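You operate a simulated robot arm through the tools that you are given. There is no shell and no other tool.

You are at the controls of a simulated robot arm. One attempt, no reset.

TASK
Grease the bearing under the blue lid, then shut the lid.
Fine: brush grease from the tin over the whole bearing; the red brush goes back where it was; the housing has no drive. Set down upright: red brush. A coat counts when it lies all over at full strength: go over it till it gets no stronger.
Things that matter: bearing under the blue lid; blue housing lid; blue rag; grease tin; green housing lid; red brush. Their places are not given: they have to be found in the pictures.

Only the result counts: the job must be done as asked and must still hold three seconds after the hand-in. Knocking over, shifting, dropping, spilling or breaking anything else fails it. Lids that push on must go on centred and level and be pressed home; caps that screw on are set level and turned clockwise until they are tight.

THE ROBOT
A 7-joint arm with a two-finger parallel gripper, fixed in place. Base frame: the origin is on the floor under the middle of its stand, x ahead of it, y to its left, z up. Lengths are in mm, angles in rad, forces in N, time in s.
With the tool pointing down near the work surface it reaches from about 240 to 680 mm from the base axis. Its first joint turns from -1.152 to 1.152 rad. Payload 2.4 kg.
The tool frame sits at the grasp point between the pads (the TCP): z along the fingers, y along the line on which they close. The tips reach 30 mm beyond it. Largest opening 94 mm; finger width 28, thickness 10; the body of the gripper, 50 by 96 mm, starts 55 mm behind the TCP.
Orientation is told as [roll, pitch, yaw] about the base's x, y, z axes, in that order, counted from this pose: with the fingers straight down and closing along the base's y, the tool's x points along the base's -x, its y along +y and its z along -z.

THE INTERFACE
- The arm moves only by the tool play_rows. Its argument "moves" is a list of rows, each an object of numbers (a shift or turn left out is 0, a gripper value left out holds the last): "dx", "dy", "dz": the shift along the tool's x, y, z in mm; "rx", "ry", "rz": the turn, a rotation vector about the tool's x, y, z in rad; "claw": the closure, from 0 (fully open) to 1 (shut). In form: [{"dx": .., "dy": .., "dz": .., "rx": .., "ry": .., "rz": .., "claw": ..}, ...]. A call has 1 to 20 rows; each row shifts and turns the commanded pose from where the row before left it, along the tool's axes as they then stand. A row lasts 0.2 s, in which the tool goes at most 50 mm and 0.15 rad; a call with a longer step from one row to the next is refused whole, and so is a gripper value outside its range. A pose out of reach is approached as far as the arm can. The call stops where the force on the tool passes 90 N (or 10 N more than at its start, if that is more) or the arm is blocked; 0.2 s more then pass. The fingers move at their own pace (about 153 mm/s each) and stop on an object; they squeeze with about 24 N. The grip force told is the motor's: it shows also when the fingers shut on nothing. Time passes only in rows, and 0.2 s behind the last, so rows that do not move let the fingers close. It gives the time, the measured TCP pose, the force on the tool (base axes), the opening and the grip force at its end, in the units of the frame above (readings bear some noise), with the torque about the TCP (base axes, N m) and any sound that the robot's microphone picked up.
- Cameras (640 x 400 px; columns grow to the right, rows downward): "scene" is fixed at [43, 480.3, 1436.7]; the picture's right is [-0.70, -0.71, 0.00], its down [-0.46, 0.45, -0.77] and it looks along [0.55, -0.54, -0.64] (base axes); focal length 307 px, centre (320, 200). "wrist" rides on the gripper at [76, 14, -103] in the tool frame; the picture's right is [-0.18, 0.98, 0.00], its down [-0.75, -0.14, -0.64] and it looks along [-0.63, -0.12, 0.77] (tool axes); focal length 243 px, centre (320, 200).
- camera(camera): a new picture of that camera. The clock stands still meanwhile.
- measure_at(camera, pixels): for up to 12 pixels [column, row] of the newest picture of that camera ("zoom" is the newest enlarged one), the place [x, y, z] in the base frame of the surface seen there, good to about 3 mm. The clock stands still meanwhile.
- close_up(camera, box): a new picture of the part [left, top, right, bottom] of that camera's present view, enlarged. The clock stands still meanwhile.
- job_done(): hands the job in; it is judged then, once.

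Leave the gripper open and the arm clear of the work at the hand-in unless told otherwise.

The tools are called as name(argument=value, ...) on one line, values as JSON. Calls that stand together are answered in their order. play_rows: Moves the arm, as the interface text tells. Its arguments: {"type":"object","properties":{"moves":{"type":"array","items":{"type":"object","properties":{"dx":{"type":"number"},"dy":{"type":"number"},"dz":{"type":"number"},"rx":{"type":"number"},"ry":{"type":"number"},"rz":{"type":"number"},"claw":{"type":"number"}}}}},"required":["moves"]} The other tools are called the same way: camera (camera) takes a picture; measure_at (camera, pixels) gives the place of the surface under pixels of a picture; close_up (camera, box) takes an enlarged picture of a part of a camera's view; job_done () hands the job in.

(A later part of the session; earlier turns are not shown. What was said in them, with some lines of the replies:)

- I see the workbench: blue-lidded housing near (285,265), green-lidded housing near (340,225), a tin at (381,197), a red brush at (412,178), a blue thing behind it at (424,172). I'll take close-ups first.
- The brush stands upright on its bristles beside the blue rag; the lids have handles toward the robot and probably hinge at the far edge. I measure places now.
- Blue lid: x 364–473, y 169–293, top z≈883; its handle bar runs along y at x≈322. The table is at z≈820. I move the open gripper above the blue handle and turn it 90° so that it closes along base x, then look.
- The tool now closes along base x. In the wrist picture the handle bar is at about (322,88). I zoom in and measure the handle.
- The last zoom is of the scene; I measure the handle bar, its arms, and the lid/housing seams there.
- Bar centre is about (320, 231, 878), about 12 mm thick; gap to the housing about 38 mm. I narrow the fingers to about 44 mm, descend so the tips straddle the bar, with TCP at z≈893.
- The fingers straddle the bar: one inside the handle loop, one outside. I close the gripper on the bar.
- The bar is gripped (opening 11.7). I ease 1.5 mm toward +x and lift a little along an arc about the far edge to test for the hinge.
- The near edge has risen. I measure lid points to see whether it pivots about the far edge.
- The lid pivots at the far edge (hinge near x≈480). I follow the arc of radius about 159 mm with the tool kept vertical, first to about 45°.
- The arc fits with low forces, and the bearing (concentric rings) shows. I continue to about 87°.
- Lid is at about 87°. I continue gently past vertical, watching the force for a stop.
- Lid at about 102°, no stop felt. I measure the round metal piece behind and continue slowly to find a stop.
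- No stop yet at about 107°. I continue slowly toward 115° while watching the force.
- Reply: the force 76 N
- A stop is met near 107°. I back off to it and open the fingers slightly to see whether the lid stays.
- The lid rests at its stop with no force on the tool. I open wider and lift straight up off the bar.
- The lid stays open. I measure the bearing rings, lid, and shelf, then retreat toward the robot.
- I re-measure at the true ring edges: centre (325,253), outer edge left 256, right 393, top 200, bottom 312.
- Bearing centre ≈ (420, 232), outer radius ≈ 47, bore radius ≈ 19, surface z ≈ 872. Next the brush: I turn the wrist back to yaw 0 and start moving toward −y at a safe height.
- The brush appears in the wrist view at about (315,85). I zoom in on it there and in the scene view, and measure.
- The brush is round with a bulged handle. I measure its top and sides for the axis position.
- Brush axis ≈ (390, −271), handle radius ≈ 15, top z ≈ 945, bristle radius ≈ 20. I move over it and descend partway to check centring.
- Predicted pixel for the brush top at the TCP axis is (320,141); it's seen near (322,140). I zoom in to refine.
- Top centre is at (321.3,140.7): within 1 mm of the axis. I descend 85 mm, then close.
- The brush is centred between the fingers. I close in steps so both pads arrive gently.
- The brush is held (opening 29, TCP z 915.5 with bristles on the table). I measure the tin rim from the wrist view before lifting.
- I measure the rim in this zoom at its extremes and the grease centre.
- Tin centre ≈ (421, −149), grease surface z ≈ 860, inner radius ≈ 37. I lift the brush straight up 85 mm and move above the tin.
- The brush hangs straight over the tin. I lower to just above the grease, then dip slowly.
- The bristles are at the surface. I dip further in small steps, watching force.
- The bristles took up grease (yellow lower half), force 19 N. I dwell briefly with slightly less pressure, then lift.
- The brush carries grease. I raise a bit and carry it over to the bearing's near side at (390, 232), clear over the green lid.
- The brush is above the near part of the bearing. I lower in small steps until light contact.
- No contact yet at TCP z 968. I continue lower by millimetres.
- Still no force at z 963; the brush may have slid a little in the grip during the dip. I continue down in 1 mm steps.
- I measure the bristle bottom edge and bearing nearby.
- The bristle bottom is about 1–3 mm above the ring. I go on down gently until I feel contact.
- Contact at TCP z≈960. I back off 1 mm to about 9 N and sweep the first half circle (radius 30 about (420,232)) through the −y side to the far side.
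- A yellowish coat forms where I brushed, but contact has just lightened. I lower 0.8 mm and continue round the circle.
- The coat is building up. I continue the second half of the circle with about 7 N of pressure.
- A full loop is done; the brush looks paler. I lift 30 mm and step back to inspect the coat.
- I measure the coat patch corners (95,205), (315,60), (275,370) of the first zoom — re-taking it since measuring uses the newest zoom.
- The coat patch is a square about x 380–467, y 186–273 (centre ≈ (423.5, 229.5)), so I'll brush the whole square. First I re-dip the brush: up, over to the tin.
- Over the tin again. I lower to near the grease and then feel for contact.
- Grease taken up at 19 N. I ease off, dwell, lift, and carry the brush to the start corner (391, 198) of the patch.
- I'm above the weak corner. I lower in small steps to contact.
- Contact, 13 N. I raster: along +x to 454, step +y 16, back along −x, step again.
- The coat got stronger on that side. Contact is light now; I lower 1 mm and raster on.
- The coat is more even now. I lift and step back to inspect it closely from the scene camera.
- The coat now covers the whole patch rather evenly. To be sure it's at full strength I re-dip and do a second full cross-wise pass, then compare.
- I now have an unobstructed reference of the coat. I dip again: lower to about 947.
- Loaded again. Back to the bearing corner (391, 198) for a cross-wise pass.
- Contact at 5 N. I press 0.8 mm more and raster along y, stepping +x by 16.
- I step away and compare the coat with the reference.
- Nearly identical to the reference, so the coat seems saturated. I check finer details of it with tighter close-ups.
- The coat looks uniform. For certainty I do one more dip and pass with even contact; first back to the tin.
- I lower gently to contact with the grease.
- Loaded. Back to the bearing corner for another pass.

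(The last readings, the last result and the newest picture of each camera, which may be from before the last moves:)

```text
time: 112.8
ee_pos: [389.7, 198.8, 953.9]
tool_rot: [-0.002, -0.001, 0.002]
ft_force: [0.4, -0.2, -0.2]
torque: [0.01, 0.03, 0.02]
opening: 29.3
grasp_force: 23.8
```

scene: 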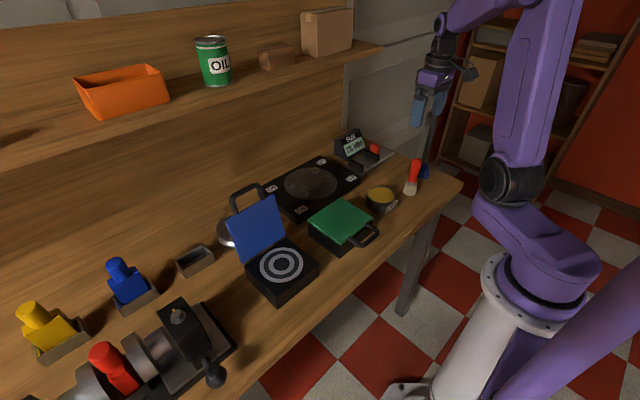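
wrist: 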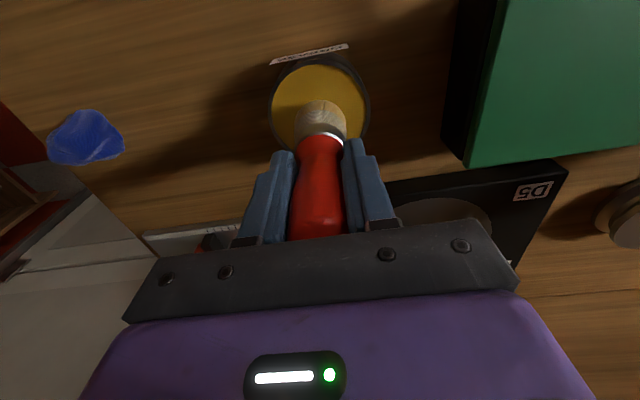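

play_rows(moves=[{"dz": 1}, {}])

play_rows(moves=[{"dz": 1}, {}])

```text
time: 113.4
ee_pos: [388.9, 199.8, 953.3]
tool_rot: [-0.001, -0.001, 0.002]
ft_force: [-0.5, 0.1, 0.4]
torque: [0.03, 0.01, -0.01]
opening: 29.1
grasp_force: 23.7
```

```text
time: 114.0
ee_pos: [389.9, 199.2, 952.3]
tool_rot: [0.001, -0.002, 0.002]
ft_force: [-3.9, -1.7, 16.1]
torque: [-0.05, 0.08, 0.0]
opening: 29.1
grasp_force: 23.6
```

Contact, 16 N. Raster lines along x again, checking force after each line.

play_rows(moves=[{"dx": -8}, {"dx": -8}, {"dx": -8}, {"dx": -8}, {"dx": -8}, {"dx": -8}, {"dx": -8}, {"dx": -8}, {}])

play_rows(moves=[{"dy": 8, "dz": 0.4}, {"dy": 8}, {"dx": 8}, {"dx": 8}, {"dx": 8}, {"dx": 8}, {"dx": 8}, {"dx": 8}, {"dx": 8}, {"dx": 8}, {}])

play_rows(moves=[{"dy": 8, "dz": 0.4}, {"dy": 8}, {"dx": -8}, {"dx": -8}, {"dx": -8}, {"dx": -8}, {"dx": -8}, {"dx": -8}, {"dx": -8}, {"dx": -8}, {}])

close_up(camera="scene", box=[235, 185, 335, 310])

```text
time: 116.0
ee_pos: [454.8, 197.3, 952.3]
tool_rot: [0.0, -0.001, 0.002]
ft_force: [-5.9, 0.5, 15.7]
torque: [-0.01, 0.11, 0.01]
opening: 29.1
grasp_force: 23.6
```

```text
time: 118.4
ee_pos: [392.1, 214.2, 951.6]
tool_rot: [0.0, -0.003, 0.001]
ft_force: [3.7, -0.7, 7.9]
torque: [0.0, -0.47, -0.03]
opening: 28.9
grasp_force: 24.0
```

```text
time: 120.8
ee_pos: [453.6, 230.4, 950.7]
tool_rot: [0.0, 0.001, 0.001]
ft_force: [-0.1, -0.2, 0.2]
torque: [-0.01, 0.01, -0.04]
opening: 29.0
grasp_force: 24.0
```

```text
3.20 times, centred on (285, 248) of scene
```

zoom: 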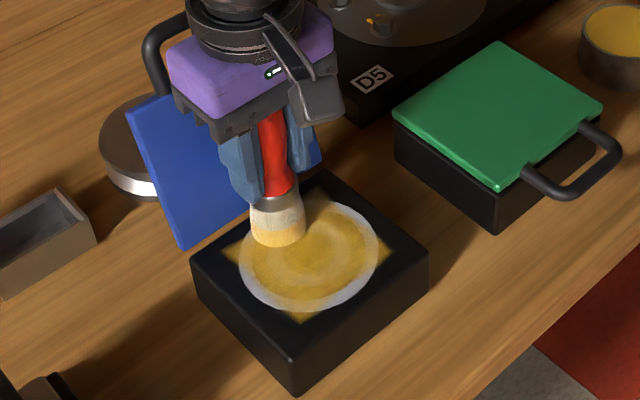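

The brush has slid up a bit in the grip. I lower gently until light contact again.

play_rows(moves=[{"dz": 0.7}, {}])

play_rows(moves=[{"dz": 0.7}, {}])

```text
time: 121.4
ee_pos: [452.9, 230.5, 950.0]
tool_rot: [0.0, 0.0, 0.0]
ft_force: [-0.9, -0.1, 3.8]
torque: [-0.03, -0.03, -0.04]
opening: 28.9
grasp_force: 23.6
```

```text
time: 122.0
ee_pos: [454.0, 230.5, 950.0]
tool_rot: [0.001, -0.001, 0.0]
ft_force: [-3.2, -2.2, 18.9]
torque: [-0.18, -0.02, -0.01]
opening: 29.0
grasp_force: 24.2
```

play_rows(moves=[{"dz": -0.5}, {"dy": 8}, {"dy": 8}, {"dx": 8}, {"dx": 8}, {"dx": 8}, {"dx": 8}, {"dx": 8}, {"dx": 8}, {"dx": 8}, {"dx": 8}, {}])

play_rows(moves=[{"dz": 0.3}, {"dy": 8}, {"dy": 8}, {"dx": -8}, {"dx": -8}, {"dx": -8}, {"dx": -8}, {"dx": -8}, {"dx": -8}, {"dx": -8}, {"dx": -8}, {}])

close_up(camera="scene", box=[235, 185, 335, 310])

```text
time: 124.6
ee_pos: [390.5, 246.9, 948.6]
tool_rot: [0.0, -0.002, 0.001]
ft_force: [4.8, -0.3, 12.2]
torque: [-0.04, -0.58, -0.01]
opening: 29.0
grasp_force: 24.3
```

```text
time: 127.2
ee_pos: [452.9, 262.3, 950.4]
tool_rot: [-0.001, -0.001, 0.001]
ft_force: [-5.2, 1.4, 18.0]
torque: [0.1, 0.14, 0.01]
opening: 28.9
grasp_force: 23.8
```

```text
3.20 times, centred on (285, 248) of scene
```

zoom: 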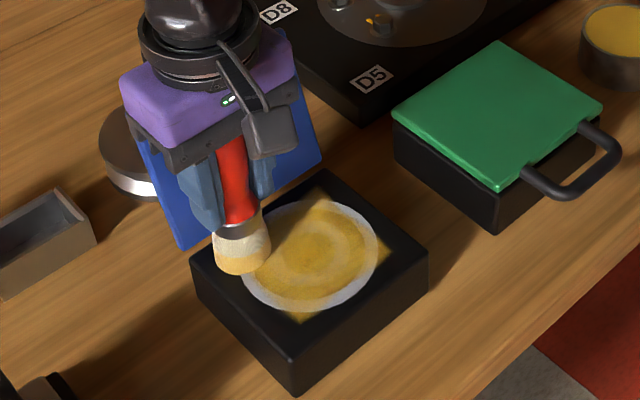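

Pass complete. I lift away and compare the coat once more and check the brush's posture.

play_rows(moves=[{"dz": -20}, {"dz": -45}, {"dx": 45, "dy": -10}, {"dx": 45, "dy": -10}, {"dx": 45, "dy": -10}, {"dx": 45}, {"dx": 20}, {}])

close_up(camera="scene", box=[245, 235, 325, 290])

close_up(camera="scene", box=[290, 190, 390, 300])

camera(camera="wrist")

```text
time: 129.0
ee_pos: [253.1, 231.8, 1015.0]
tool_rot: [0.001, 0.0, 0.001]
ft_force: [0.1, -0.3, -1.0]
torque: [-0.01, 0.0, 0.0]
opening: 29.2
grasp_force: 24.2
```

```text
7.27 times, centred on (285, 262) of scene
```

zoom: 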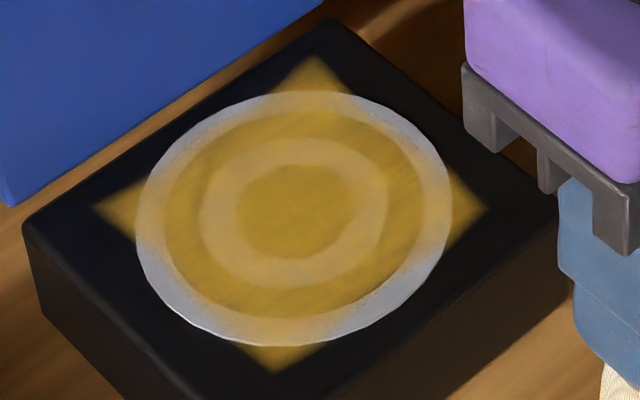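

```text
3.64 times, centred on (340, 245) of scene
```

zoom: 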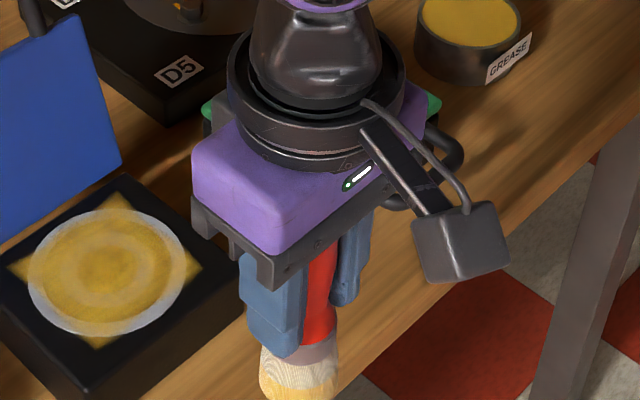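

```text
taken
```

wrist: 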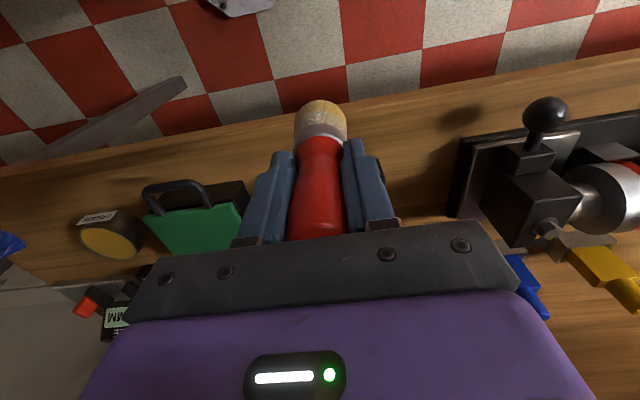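

The coat is unchanged from the previous pass, so it's at full strength. Before returning the brush, I zoom in to check its tilt in the grip.

close_up(camera="wrist", box=[270, 90, 370, 245])

close_up(camera="scene", box=[340, 240, 400, 310])

```text
2.58 times, centred on (320, 168) of wrist
```

zoom: 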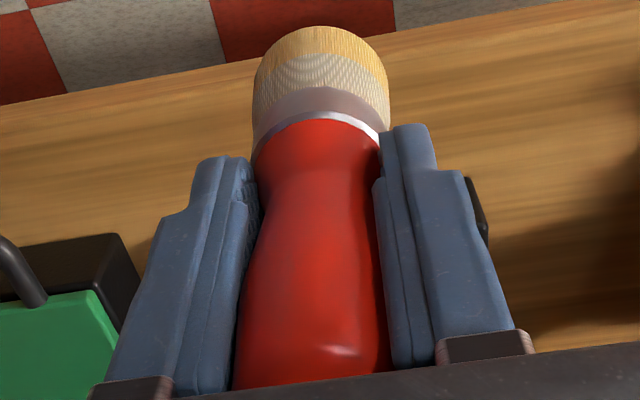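

```text
5.71 times, centred on (370, 275) of scene
```

zoom: 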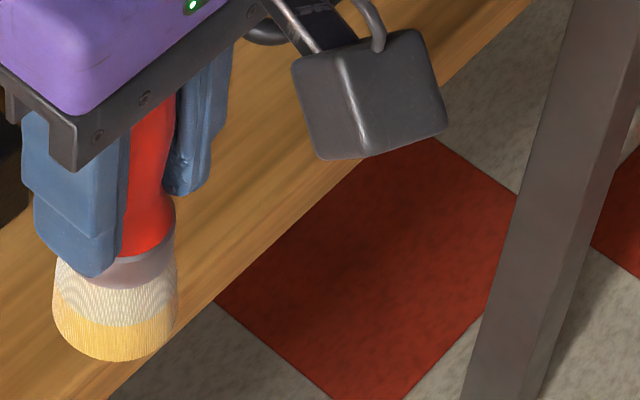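

The brush is straight in the grip. I carry it back above its original place (390, −271).

play_rows(moves=[{"dz": -15}, {"dx": -12.45, "dy": -45.7}, {"dx": -12.45, "dy": -45.7}, {"dx": -12.45, "dy": -45.7}, {"dx": -12.45, "dy": -45.7}, {"dx": -12.45, "dy": -45.7}, {"dx": -12.45, "dy": -45.7}, {"dx": -12.45, "dy": -45.7}, {"dx": -12.45, "dy": -45.7}, {"dx": -12.45, "dy": -45.7}, {"dx": -12.45, "dy": -45.7}, {"dx": -12.45, "dy": -45.7}, {}, {}])

camera(camera="wrist")

close_up(camera="scene", box=[340, 110, 460, 220])

```text
time: 132.0
ee_pos: [391.2, -271.5, 1029.6]
tool_rot: [0.0, 0.001, 0.002]
ft_force: [0.5, -0.3, -0.8]
torque: [0.0, 0.01, -0.02]
opening: 29.2
grasp_force: 24.4
```

```text
taken
```

wrist: 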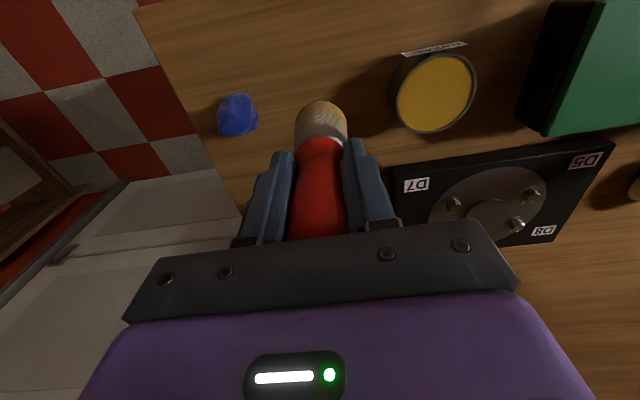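

```text
3.64 times, centred on (400, 165) of scene
```

zoom: 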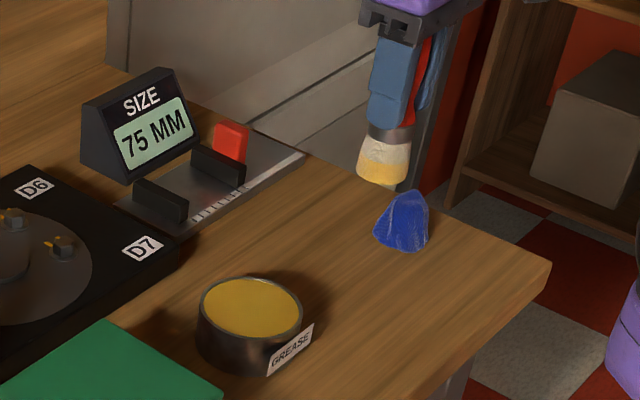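

The tin and rag are undisturbed. I lower the brush toward the table, then feel for contact.

play_rows(moves=[{"dx": 0.7, "dy": 0.4, "dz": 40}, {"dz": 40}, {"dz": 30}, {"dz": 9}, {}])

close_up(camera="scene", box=[385, 140, 445, 210])

```text
time: 133.2
ee_pos: [389.9, -270.1, 909.3]
tool_rot: [-0.001, 0.0, 0.002]
ft_force: [0.0, 1.1, -1.0]
torque: [-0.02, -0.01, 0.02]
opening: 29.1
grasp_force: 24.3
```

```text
5.71 times, centred on (415, 175) of scene
```

zoom: 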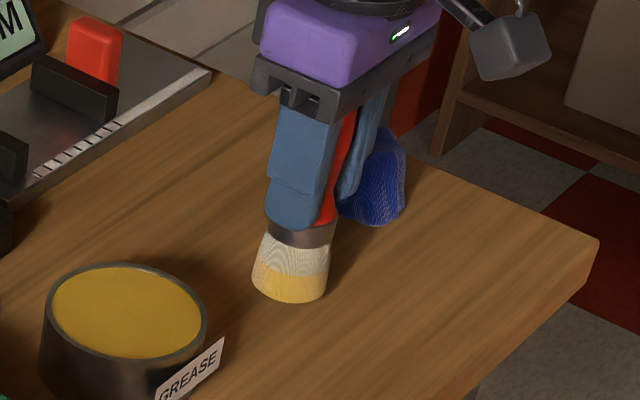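

A few millimetres remain. I lower in 1–2 mm steps.

play_rows(moves=[{"dz": 2}, {"dz": 2}, {"dz": 1}, {}])

play_rows(moves=[{"dz": 1}, {"dz": 1}, {}])

```text
time: 134.2
ee_pos: [390.3, -270.5, 905.7]
tool_rot: [-0.001, 0.0, 0.001]
ft_force: [0.0, -0.9, -0.9]
torque: [0.01, -0.01, -0.02]
opening: 29.2
grasp_force: 23.8
```

```text
time: 135.0
ee_pos: [389.4, -269.4, 902.7]
tool_rot: [0.001, -0.001, 0.002]
ft_force: [1.2, -0.7, -1.1]
torque: [0.01, 0.0, 0.0]
opening: 29.2
grasp_force: 23.6
```

play_rows(moves=[{"dz": 1}, {}])

play_rows(moves=[{"dz": 1}, {}])

play_rows(moves=[{"dz": 1}, {}])

```text
time: 135.6
ee_pos: [391.2, -270.3, 902.6]
tool_rot: [-0.001, 0.0, 0.002]
ft_force: [-1.0, 0.0, -0.9]
torque: [0.0, 0.0, 0.0]
opening: 29.2
grasp_force: 24.1
```

```text
time: 136.2
ee_pos: [389.7, -270.4, 900.9]
tool_rot: [0.0, 0.0, 0.001]
ft_force: [-0.5, 0.8, -0.9]
torque: [0.01, -0.03, -0.03]
opening: 28.8
grasp_force: 24.2
```

```text
time: 136.8
ee_pos: [390.7, -269.3, 899.7]
tool_rot: [0.0, 0.001, 0.002]
ft_force: [0.3, 1.4, -0.1]
torque: [-0.03, -0.02, 0.02]
opening: 29.1
grasp_force: 24.0
```

play_rows(moves=[{"dz": 0.7}, {}])

play_rows(moves=[{"dz": 0.7}, {}])

```text
time: 137.4
ee_pos: [390.0, -270.1, 899.4]
tool_rot: [-0.001, 0.001, 0.001]
ft_force: [-1.5, 1.4, 6.0]
torque: [0.11, 0.0, 0.03]
opening: 28.8
grasp_force: 23.7
```

```text
time: 138.0
ee_pos: [389.9, -268.7, 900.8]
tool_rot: [-0.001, -0.001, 0.002]
ft_force: [-4.5, 2.4, 21.0]
torque: [0.24, 0.01, 0.05]
opening: 29.2
grasp_force: 24.3
```

Bristles are on the table. I back off slightly and open the fingers.

play_rows(moves=[{"dz": -0.9}, {}, {"claw": 0.66}, {}, {"claw": 0.55}, {}, {"claw": 0.2}, {}, {}])

camera(camera="wrist")

close_up(camera="scene", box=[385, 140, 445, 210])

```text
time: 140.0
ee_pos: [390.6, -270.4, 899.7]
tool_rot: [0.001, 0.0, 0.001]
ft_force: [-0.4, 0.3, -0.7]
torque: [0.03, -0.01, -0.02]
opening: 75.1
grasp_force: 0.1
```

```text
taken
```

wrist: 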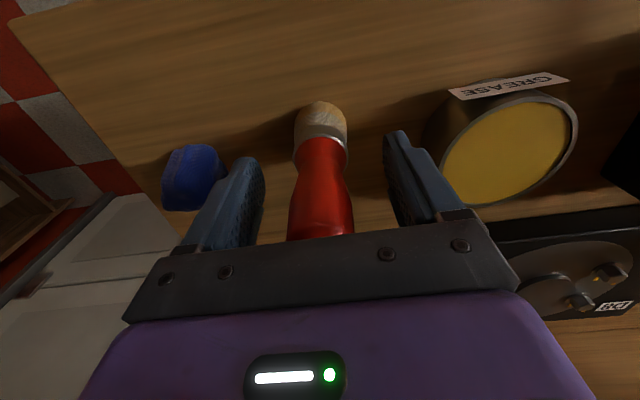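

```text
5.71 times, centred on (415, 175) of scene
```

zoom: 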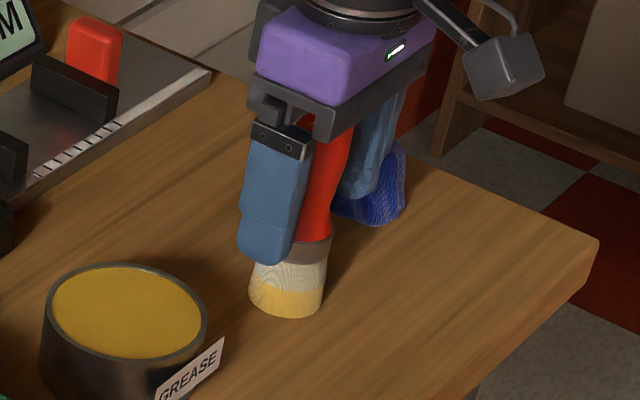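

The brush stands on its own. I raise the open gripper straight up and check.

play_rows(moves=[{"dz": -15}, {"dz": -30}, {"dz": -45}, {"dz": -45}, {"dz": -40}, {}])

camera(camera="wrist")

close_up(camera="scene", box=[390, 150, 440, 200])

```text
time: 141.4
ee_pos: [389.8, -270.2, 1074.4]
tool_rot: [0.0, 0.0, 0.002]
ft_force: [0.9, -0.4, -0.7]
torque: [-0.03, 0.03, 0.0]
opening: 75.3
grasp_force: 0.1
```

```text
taken
```

wrist: 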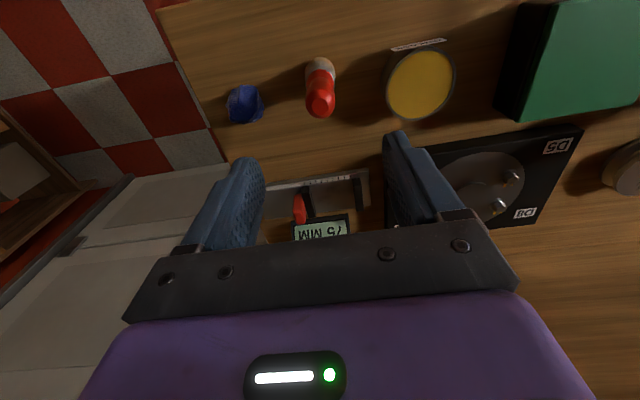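

```text
8.00 times, centred on (415, 175) of scene
```

zoom: 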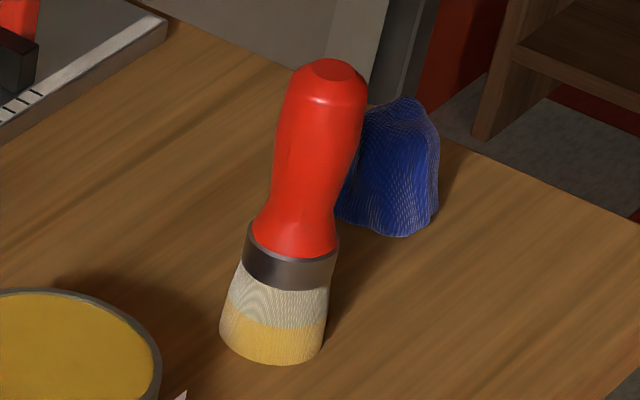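

The brush stands upright within about 2 mm of its original place. Next: shutting the lid. I rise and travel back toward the lid, then turn the wrist.

play_rows(moves=[{"dz": -46}, {"dz": -45}, {"dy": 45.6, "dx": -1.6}, {"dy": 45.6, "dx": -1.6}, {"dy": 45.6, "dx": -1.6}, {"dy": 45.6, "dx": -1.6}, {"dy": 45.6, "dx": -1.6}, {"dy": 45.6, "dx": -1.6}, {"dy": 45.6, "dx": -1.6}, {"dy": 45.6, "dx": -1.6}, {"dy": 45.6, "dx": -1.6}, {"dy": 45.6, "dx": -1.6}, {"dy": 45.6, "dx": -1.6}, {}])

play_rows(moves=[{"rz": -0.1308, "claw": 0.53}, {"rz": -0.1308}, {"rz": -0.1308}, {"rz": -0.1308}, {"rz": -0.1308}, {"rz": -0.1308}, {"rz": -0.1308}, {"rz": -0.1308}, {"rz": -0.1308}, {"rz": -0.1308}, {"rz": -0.1308}, {"rz": -0.1308}, {}])

camera(camera="wrist")

close_up(camera="scene", box=[215, 155, 335, 300])

```text
time: 144.4
ee_pos: [407.5, 233.8, 1165.9]
tool_rot: [0.001, 0.0, 0.0]
ft_force: [0.2, -0.5, -0.3]
torque: [0.0, 0.02, -0.01]
opening: 75.1
grasp_force: 0.0
```

```text
time: 147.2
ee_pos: [407.1, 231.2, 1166.5]
tool_rot: [0.0, 0.001, 1.571]
ft_force: [0.0, 0.2, -0.2]
torque: [-0.04, 0.01, 0.01]
opening: 44.2
grasp_force: 0.1
```

```text
taken
```

wrist: 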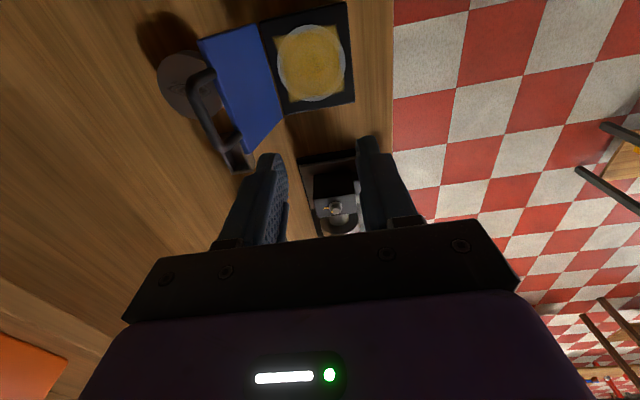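

```text
2.76 times, centred on (275, 228) of scene
```

zoom: 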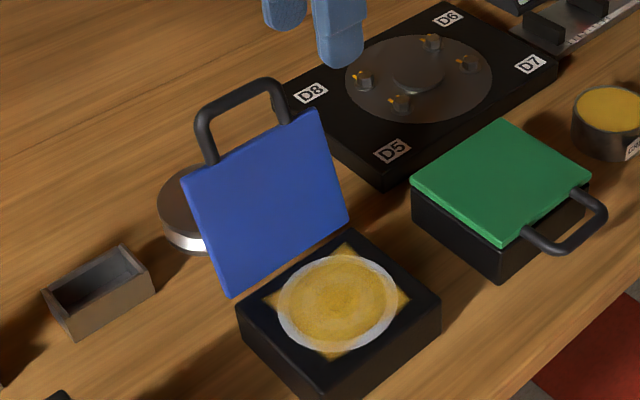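

I take a closer look at the coat from the wrist view and measure the handle bar's position.

measure_at(camera="zoom", pixels=[[240, 92], [225, 98], [262, 84], [205, 140], [283, 105]])

close_up(camera="wrist", box=[255, 0, 365, 120])

```text
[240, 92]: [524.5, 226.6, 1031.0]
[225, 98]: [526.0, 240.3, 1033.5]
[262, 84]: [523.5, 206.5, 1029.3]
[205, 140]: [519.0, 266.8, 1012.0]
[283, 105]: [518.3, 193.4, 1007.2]
```

```text
3.33 times, centred on (310, 60) of wrist
```

zoom: 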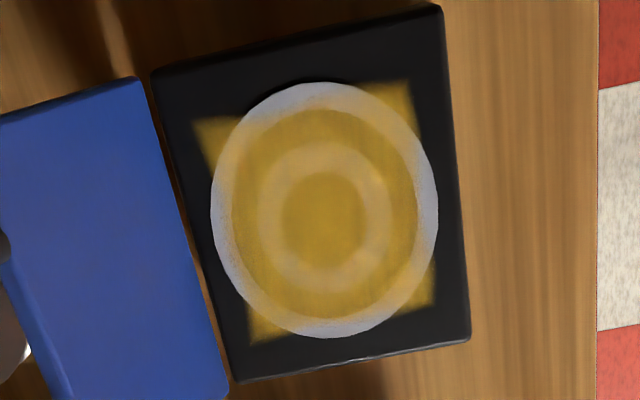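

The coat fills the whole patch evenly. The bar's centre is about (527, 231, 1028). I move above it and descend with the fingers straddling.

play_rows(moves=[{"dy": -40, "claw": 0.53}, {"dy": -40}, {"dy": -40.5}, {}, {"dz": 40}, {"dz": 35}, {"dz": 25}, {}])

camera(camera="wrist")

close_up(camera="scene", box=[195, 125, 315, 275])

```text
time: 149.0
ee_pos: [525.7, 232.4, 1066.0]
tool_rot: [0.002, 0.0, 1.571]
ft_force: [-0.4, 0.8, -1.2]
torque: [-0.02, 0.01, -0.01]
opening: 44.2
grasp_force: 0.1
```

```text
taken
```

wrist: 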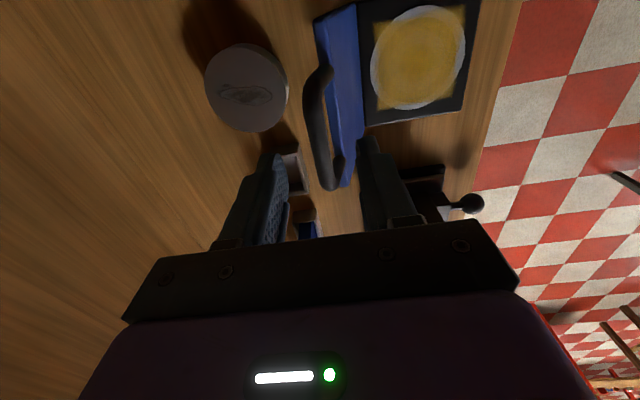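

```text
2.67 times, centred on (255, 200) of scene
```

zoom: 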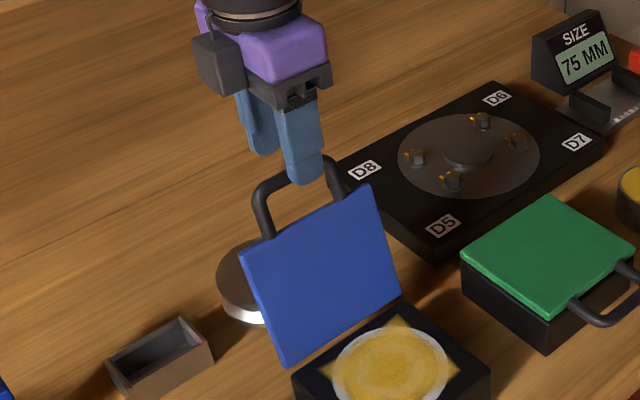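

The bar lies centred between the fingers. I descend the last 22 mm and grip.

play_rows(moves=[{"dy": -1, "dz": 11}, {"dz": 11}, {}, {"claw": 1}, {}, {}])

close_up(camera="wrist", box=[180, 0, 480, 240])

```text
time: 150.4
ee_pos: [527.5, 231.8, 1043.4]
tool_rot: [0.008, 0.002, 1.57]
ft_force: [-17.1, -2.2, 2.1]
torque: [-0.01, 0.32, -0.43]
opening: 11.8
grasp_force: 45.0
```

```text
1.67 times, centred on (330, 120) of wrist
```

zoom: 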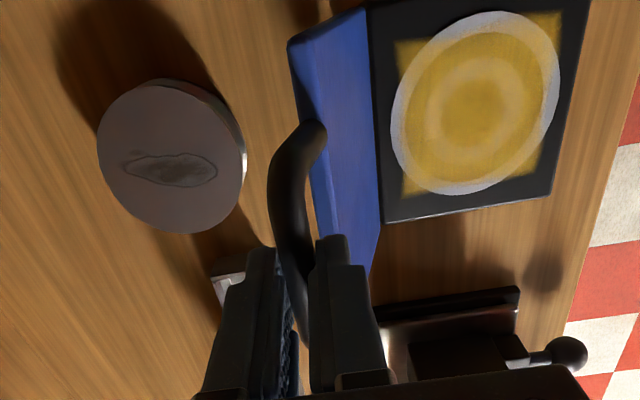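

The bar is gripped. I swing the lid back along the reverse arc, first to about 66°.

play_rows(moves=[{"dy": 1.2}, {"dy": 13.0, "dz": -3.3}, {"dy": 14.1, "dz": -2.4}, {"dy": 14.3, "dz": -1.0}, {"dy": 14.3, "dz": 0.2}, {"dy": 14.2, "dz": 1.5}, {"dy": 14.0, "dz": 2.8}, {"dy": 13.7, "dz": 4.0}, {"dy": 13.3, "dz": 5.3}, {}])

close_up(camera="scene", box=[195, 125, 335, 310])

```text
time: 152.6
ee_pos: [416.3, 231.2, 1036.7]
tool_rot: [-0.001, 0.0, 1.57]
ft_force: [-2.9, -1.0, 7.6]
torque: [-0.71, 0.02, 0.73]
opening: 11.8
grasp_force: 44.3
```

```text
2.16 times, centred on (265, 218) of scene
```

zoom: 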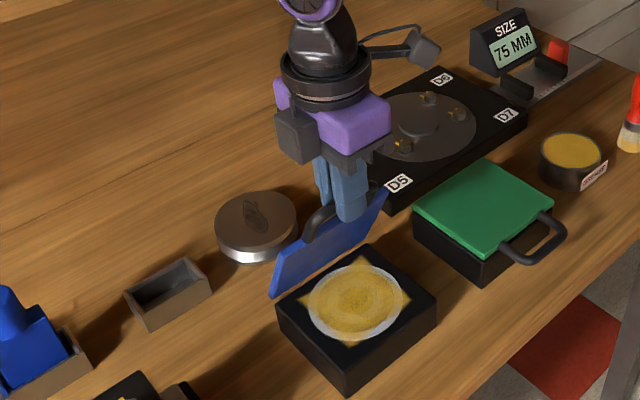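

Forces are low; the lid follows. I continue closing to about 20°.

play_rows(moves=[{"dy": 12.8, "dz": 6.4}, {"dy": 12.1, "dz": 7.5}, {"dy": 11.4, "dz": 8.7}, {"dy": 10.6, "dz": 9.5}, {"dy": 9.7, "dz": 10.5}, {"dy": 8.7, "dz": 11.3}, {"dy": 7.7, "dz": 12.1}, {"dy": 6.6, "dz": 12.7}, {"dy": 5.4, "dz": 13.3}, {}])

close_up(camera="scene", box=[215, 165, 355, 310])

```text
time: 154.8
ee_pos: [331.3, 231.9, 945.5]
tool_rot: [0.0, 0.001, 1.572]
ft_force: [-1.4, -1.9, -0.7]
torque: [-0.29, 0.02, 1.29]
opening: 11.6
grasp_force: 44.6
```

```text
2.76 times, centred on (285, 238) of scene
```

zoom: 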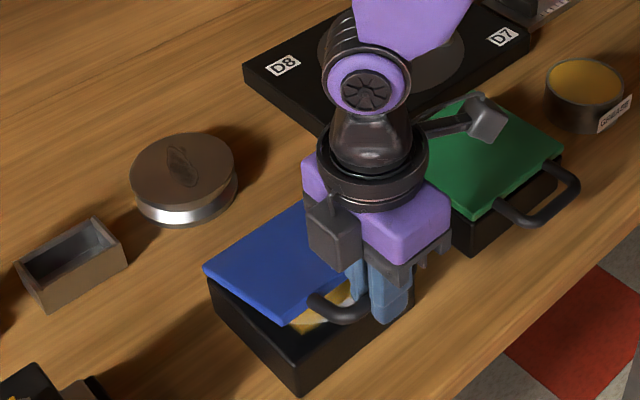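

Lid at about 20°. I close the rest more slowly and watch for the seat.

play_rows(moves=[{"dy": 2.1, "dz": 6.8}, {"dy": 2.1, "dz": 6.9}, {"dy": 1.5, "dz": 7.2}, {"dy": 1.5, "dz": 7.2}, {"dy": 0.8, "dz": 6}, {"dy": 0.6, "dz": 6}, {"dy": 0.4, "dz": 6}, {}])

play_rows(moves=[{"dy": 0.1, "dz": 2}, {"dz": 2}, {}])

close_up(camera="scene", box=[235, 205, 355, 310])

```text
time: 156.6
ee_pos: [321.0, 232.2, 900.0]
tool_rot: [0.001, 0.002, 1.573]
ft_force: [-19.9, 4.2, 1.2]
torque: [-0.13, 0.23, 1.32]
opening: 11.9
grasp_force: 44.8
```

```text
time: 157.4
ee_pos: [321.7, 232.2, 895.0]
tool_rot: [0.002, 0.001, 1.571]
ft_force: [-24.2, 4.8, 0.3]
torque: [0.12, 0.33, 1.27]
opening: 11.9
grasp_force: 45.1
```

```text
3.81 times, centred on (295, 258) of scene
```

zoom: 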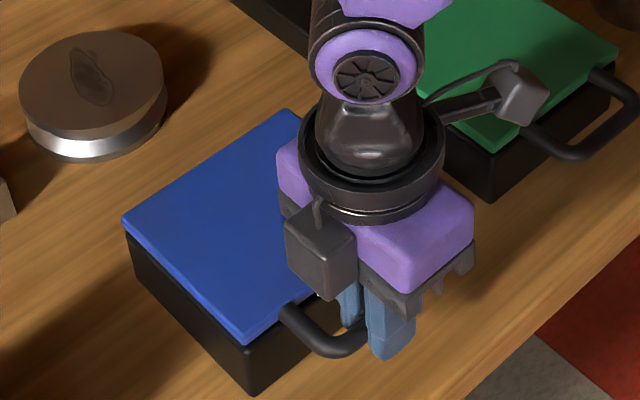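

Force x −24 N: the commanded x is a bit too far. I correct 2 mm toward −x and lower by millimetres until the lid seats.

play_rows(moves=[{"dy": 2}, {"dz": 1.5}, {}])

play_rows(moves=[{"dz": 1.5}, {}])

play_rows(moves=[{"dz": 1.5}, {}])

```text
time: 158.2
ee_pos: [320.8, 232.0, 893.0]
tool_rot: [-0.001, -0.002, 1.568]
ft_force: [-8.8, -0.2, -0.4]
torque: [-0.09, 0.12, 1.25]
opening: 11.8
grasp_force: 45.3
```

```text
time: 158.8
ee_pos: [320.6, 231.2, 891.9]
tool_rot: [0.0, 0.001, 1.572]
ft_force: [-6.7, -1.9, -0.2]
torque: [0.15, 0.08, 1.27]
opening: 11.5
grasp_force: 45.1
```

```text
time: 159.4
ee_pos: [319.4, 230.9, 891.4]
tool_rot: [0.001, 0.0, 1.572]
ft_force: [-3.1, -4.2, 11.9]
torque: [-0.4, 0.01, 1.27]
opening: 11.8
grasp_force: 45.0
```

The lid seats (12 N upward). I press another millimetre, then release and lift clear.

play_rows(moves=[{"dz": 1.2}, {}, {}])

play_rows(moves=[{"dz": -1}, {"claw": 0.53}, {}, {}, {"dz": -20}, {"dz": -40}, {"dz": -40}, {"dz": -45}, {}])

camera(camera="scene")

close_up(camera="wrist", box=[140, 0, 380, 180])

close_up(camera="scene", box=[235, 225, 335, 310])

measure_at(camera="zoom", pixels=[[270, 325], [130, 180], [325, 50], [470, 170], [300, 180], [250, 130], [350, 220], [230, 260], [433, 305]])

```text
time: 160.2
ee_pos: [321.1, 231.3, 888.9]
tool_rot: [-0.002, -0.002, 1.571]
ft_force: [-3.2, -7.7, 34.1]
torque: [-0.06, 0.07, 1.26]
opening: 11.8
grasp_force: 45.5
```

```text
time: 162.2
ee_pos: [321.2, 232.3, 1036.7]
tool_rot: [-0.001, -0.001, 1.57]
ft_force: [0.3, 0.0, 0.4]
torque: [-0.02, 0.01, 0.02]
opening: 44.3
grasp_force: 0.0
```

```text
taken
```

scene: 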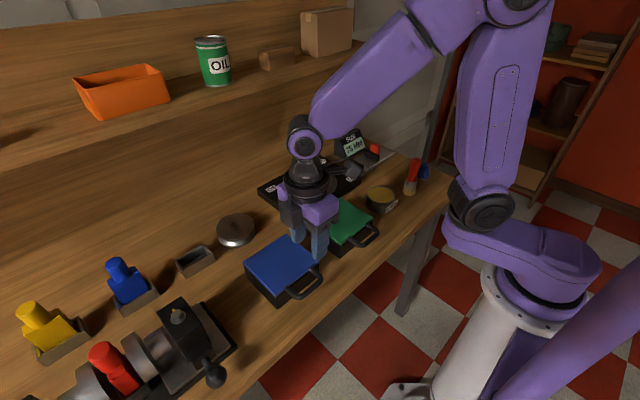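

```text
2.22 times, centred on (260, 90) of wrist
```

zoom: 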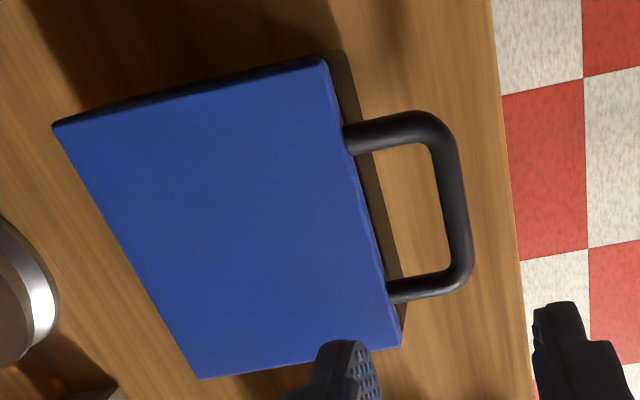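

```text
4.71 times, centred on (285, 268) of scene
```

zoom: 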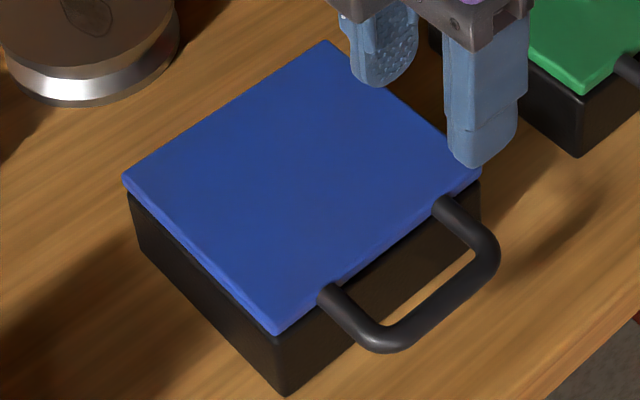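

```text
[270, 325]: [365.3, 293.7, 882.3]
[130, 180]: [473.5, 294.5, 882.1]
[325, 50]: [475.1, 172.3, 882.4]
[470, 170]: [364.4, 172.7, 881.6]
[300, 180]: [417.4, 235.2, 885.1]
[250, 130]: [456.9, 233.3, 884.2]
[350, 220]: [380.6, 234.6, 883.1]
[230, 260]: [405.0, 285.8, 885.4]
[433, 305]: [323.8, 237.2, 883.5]
```

The lid is shut, level at z≈882 as at the start. I open the gripper and raise the arm clear, then check everything once more.

play_rows(moves=[{"dz": -45, "claw": 0}, {"dz": -45}, {"dz": -45}, {"dz": -40}, {"dx": 40}, {"dx": 40}, {}, {}])

camera(camera="scene")

close_up(camera="scene", box=[350, 140, 450, 220])

close_up(camera="scene", box=[390, 150, 440, 200])

measure_at(camera="zoom", pixels=[[332, 70], [320, 150], [296, 250], [275, 350], [390, 110]])

```text
time: 164.0
ee_pos: [320.5, 152.3, 1211.9]
tool_rot: [0.001, 0.001, 1.571]
ft_force: [0.1, -0.1, 0.2]
torque: [0.04, 0.0, 0.03]
opening: 94.1
grasp_force: 0.0
```

```text
taken
```

scene: 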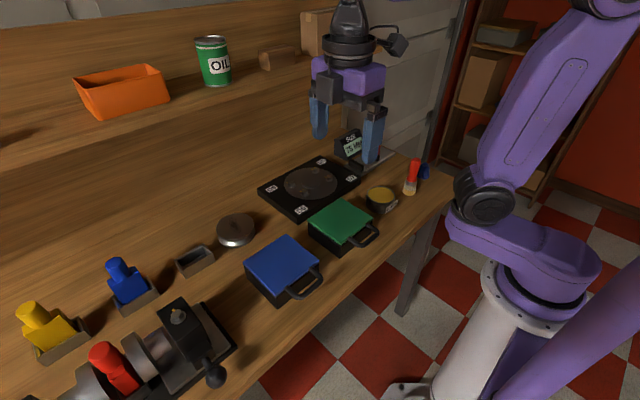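

```text
5.00 times, centred on (400, 180) of scene
```

zoom: 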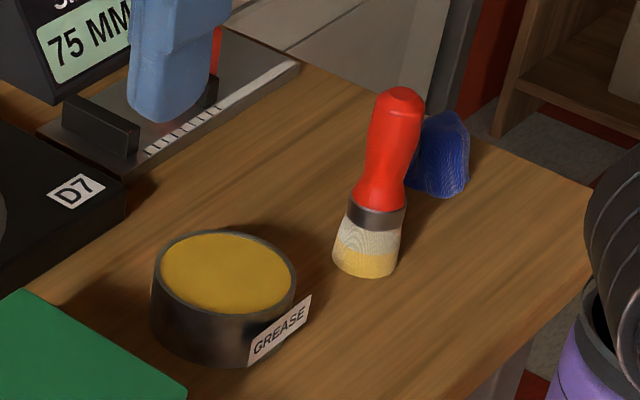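

```text
8.00 times, centred on (415, 175) of scene
```

zoom: 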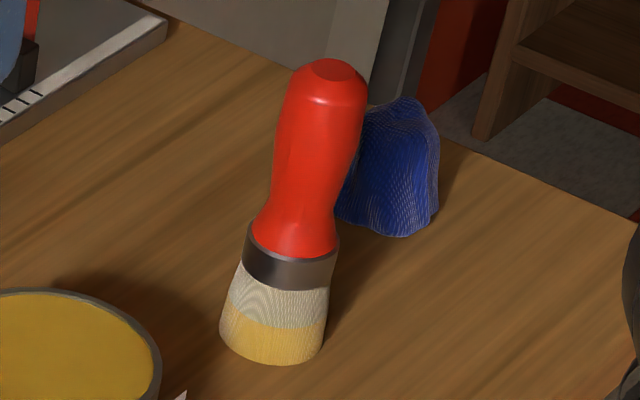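

```text
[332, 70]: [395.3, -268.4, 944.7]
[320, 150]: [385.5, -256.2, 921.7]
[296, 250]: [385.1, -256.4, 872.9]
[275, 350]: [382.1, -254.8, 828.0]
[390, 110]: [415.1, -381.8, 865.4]
```

The brush stands upright at its original place, the tin, rag and green housing are unmoved, the blue lid is shut, and the gripper is open and clear. I hand in the job.

job_done()

```text
The job is handed in.
```

The bearing under the blue lid is greased, the lid is shut, and the job is handed in; I have not been told how it was judged.

- **Coat:** I dipped the brush four times and made four passes. The last two changed nothing I could see, so I took the coat to be at full strength. The grease shows as an even square on the bearing. The outermost edge of the outer ring on four sides stayed bare. I read that as the limit of the coat area.
- **Lid:** It lies flat at about z 882, as it did before I opened it. I pressed it down until it seated, with about 34 N at the handle.
- **Brush:** It stands upright on its bristles, within about 2 mm of where it was.
- **Everything else:** The tin, rag and green-lidded housing look unmoved in the pictures. The gripper is open and the arm is clear of the work.
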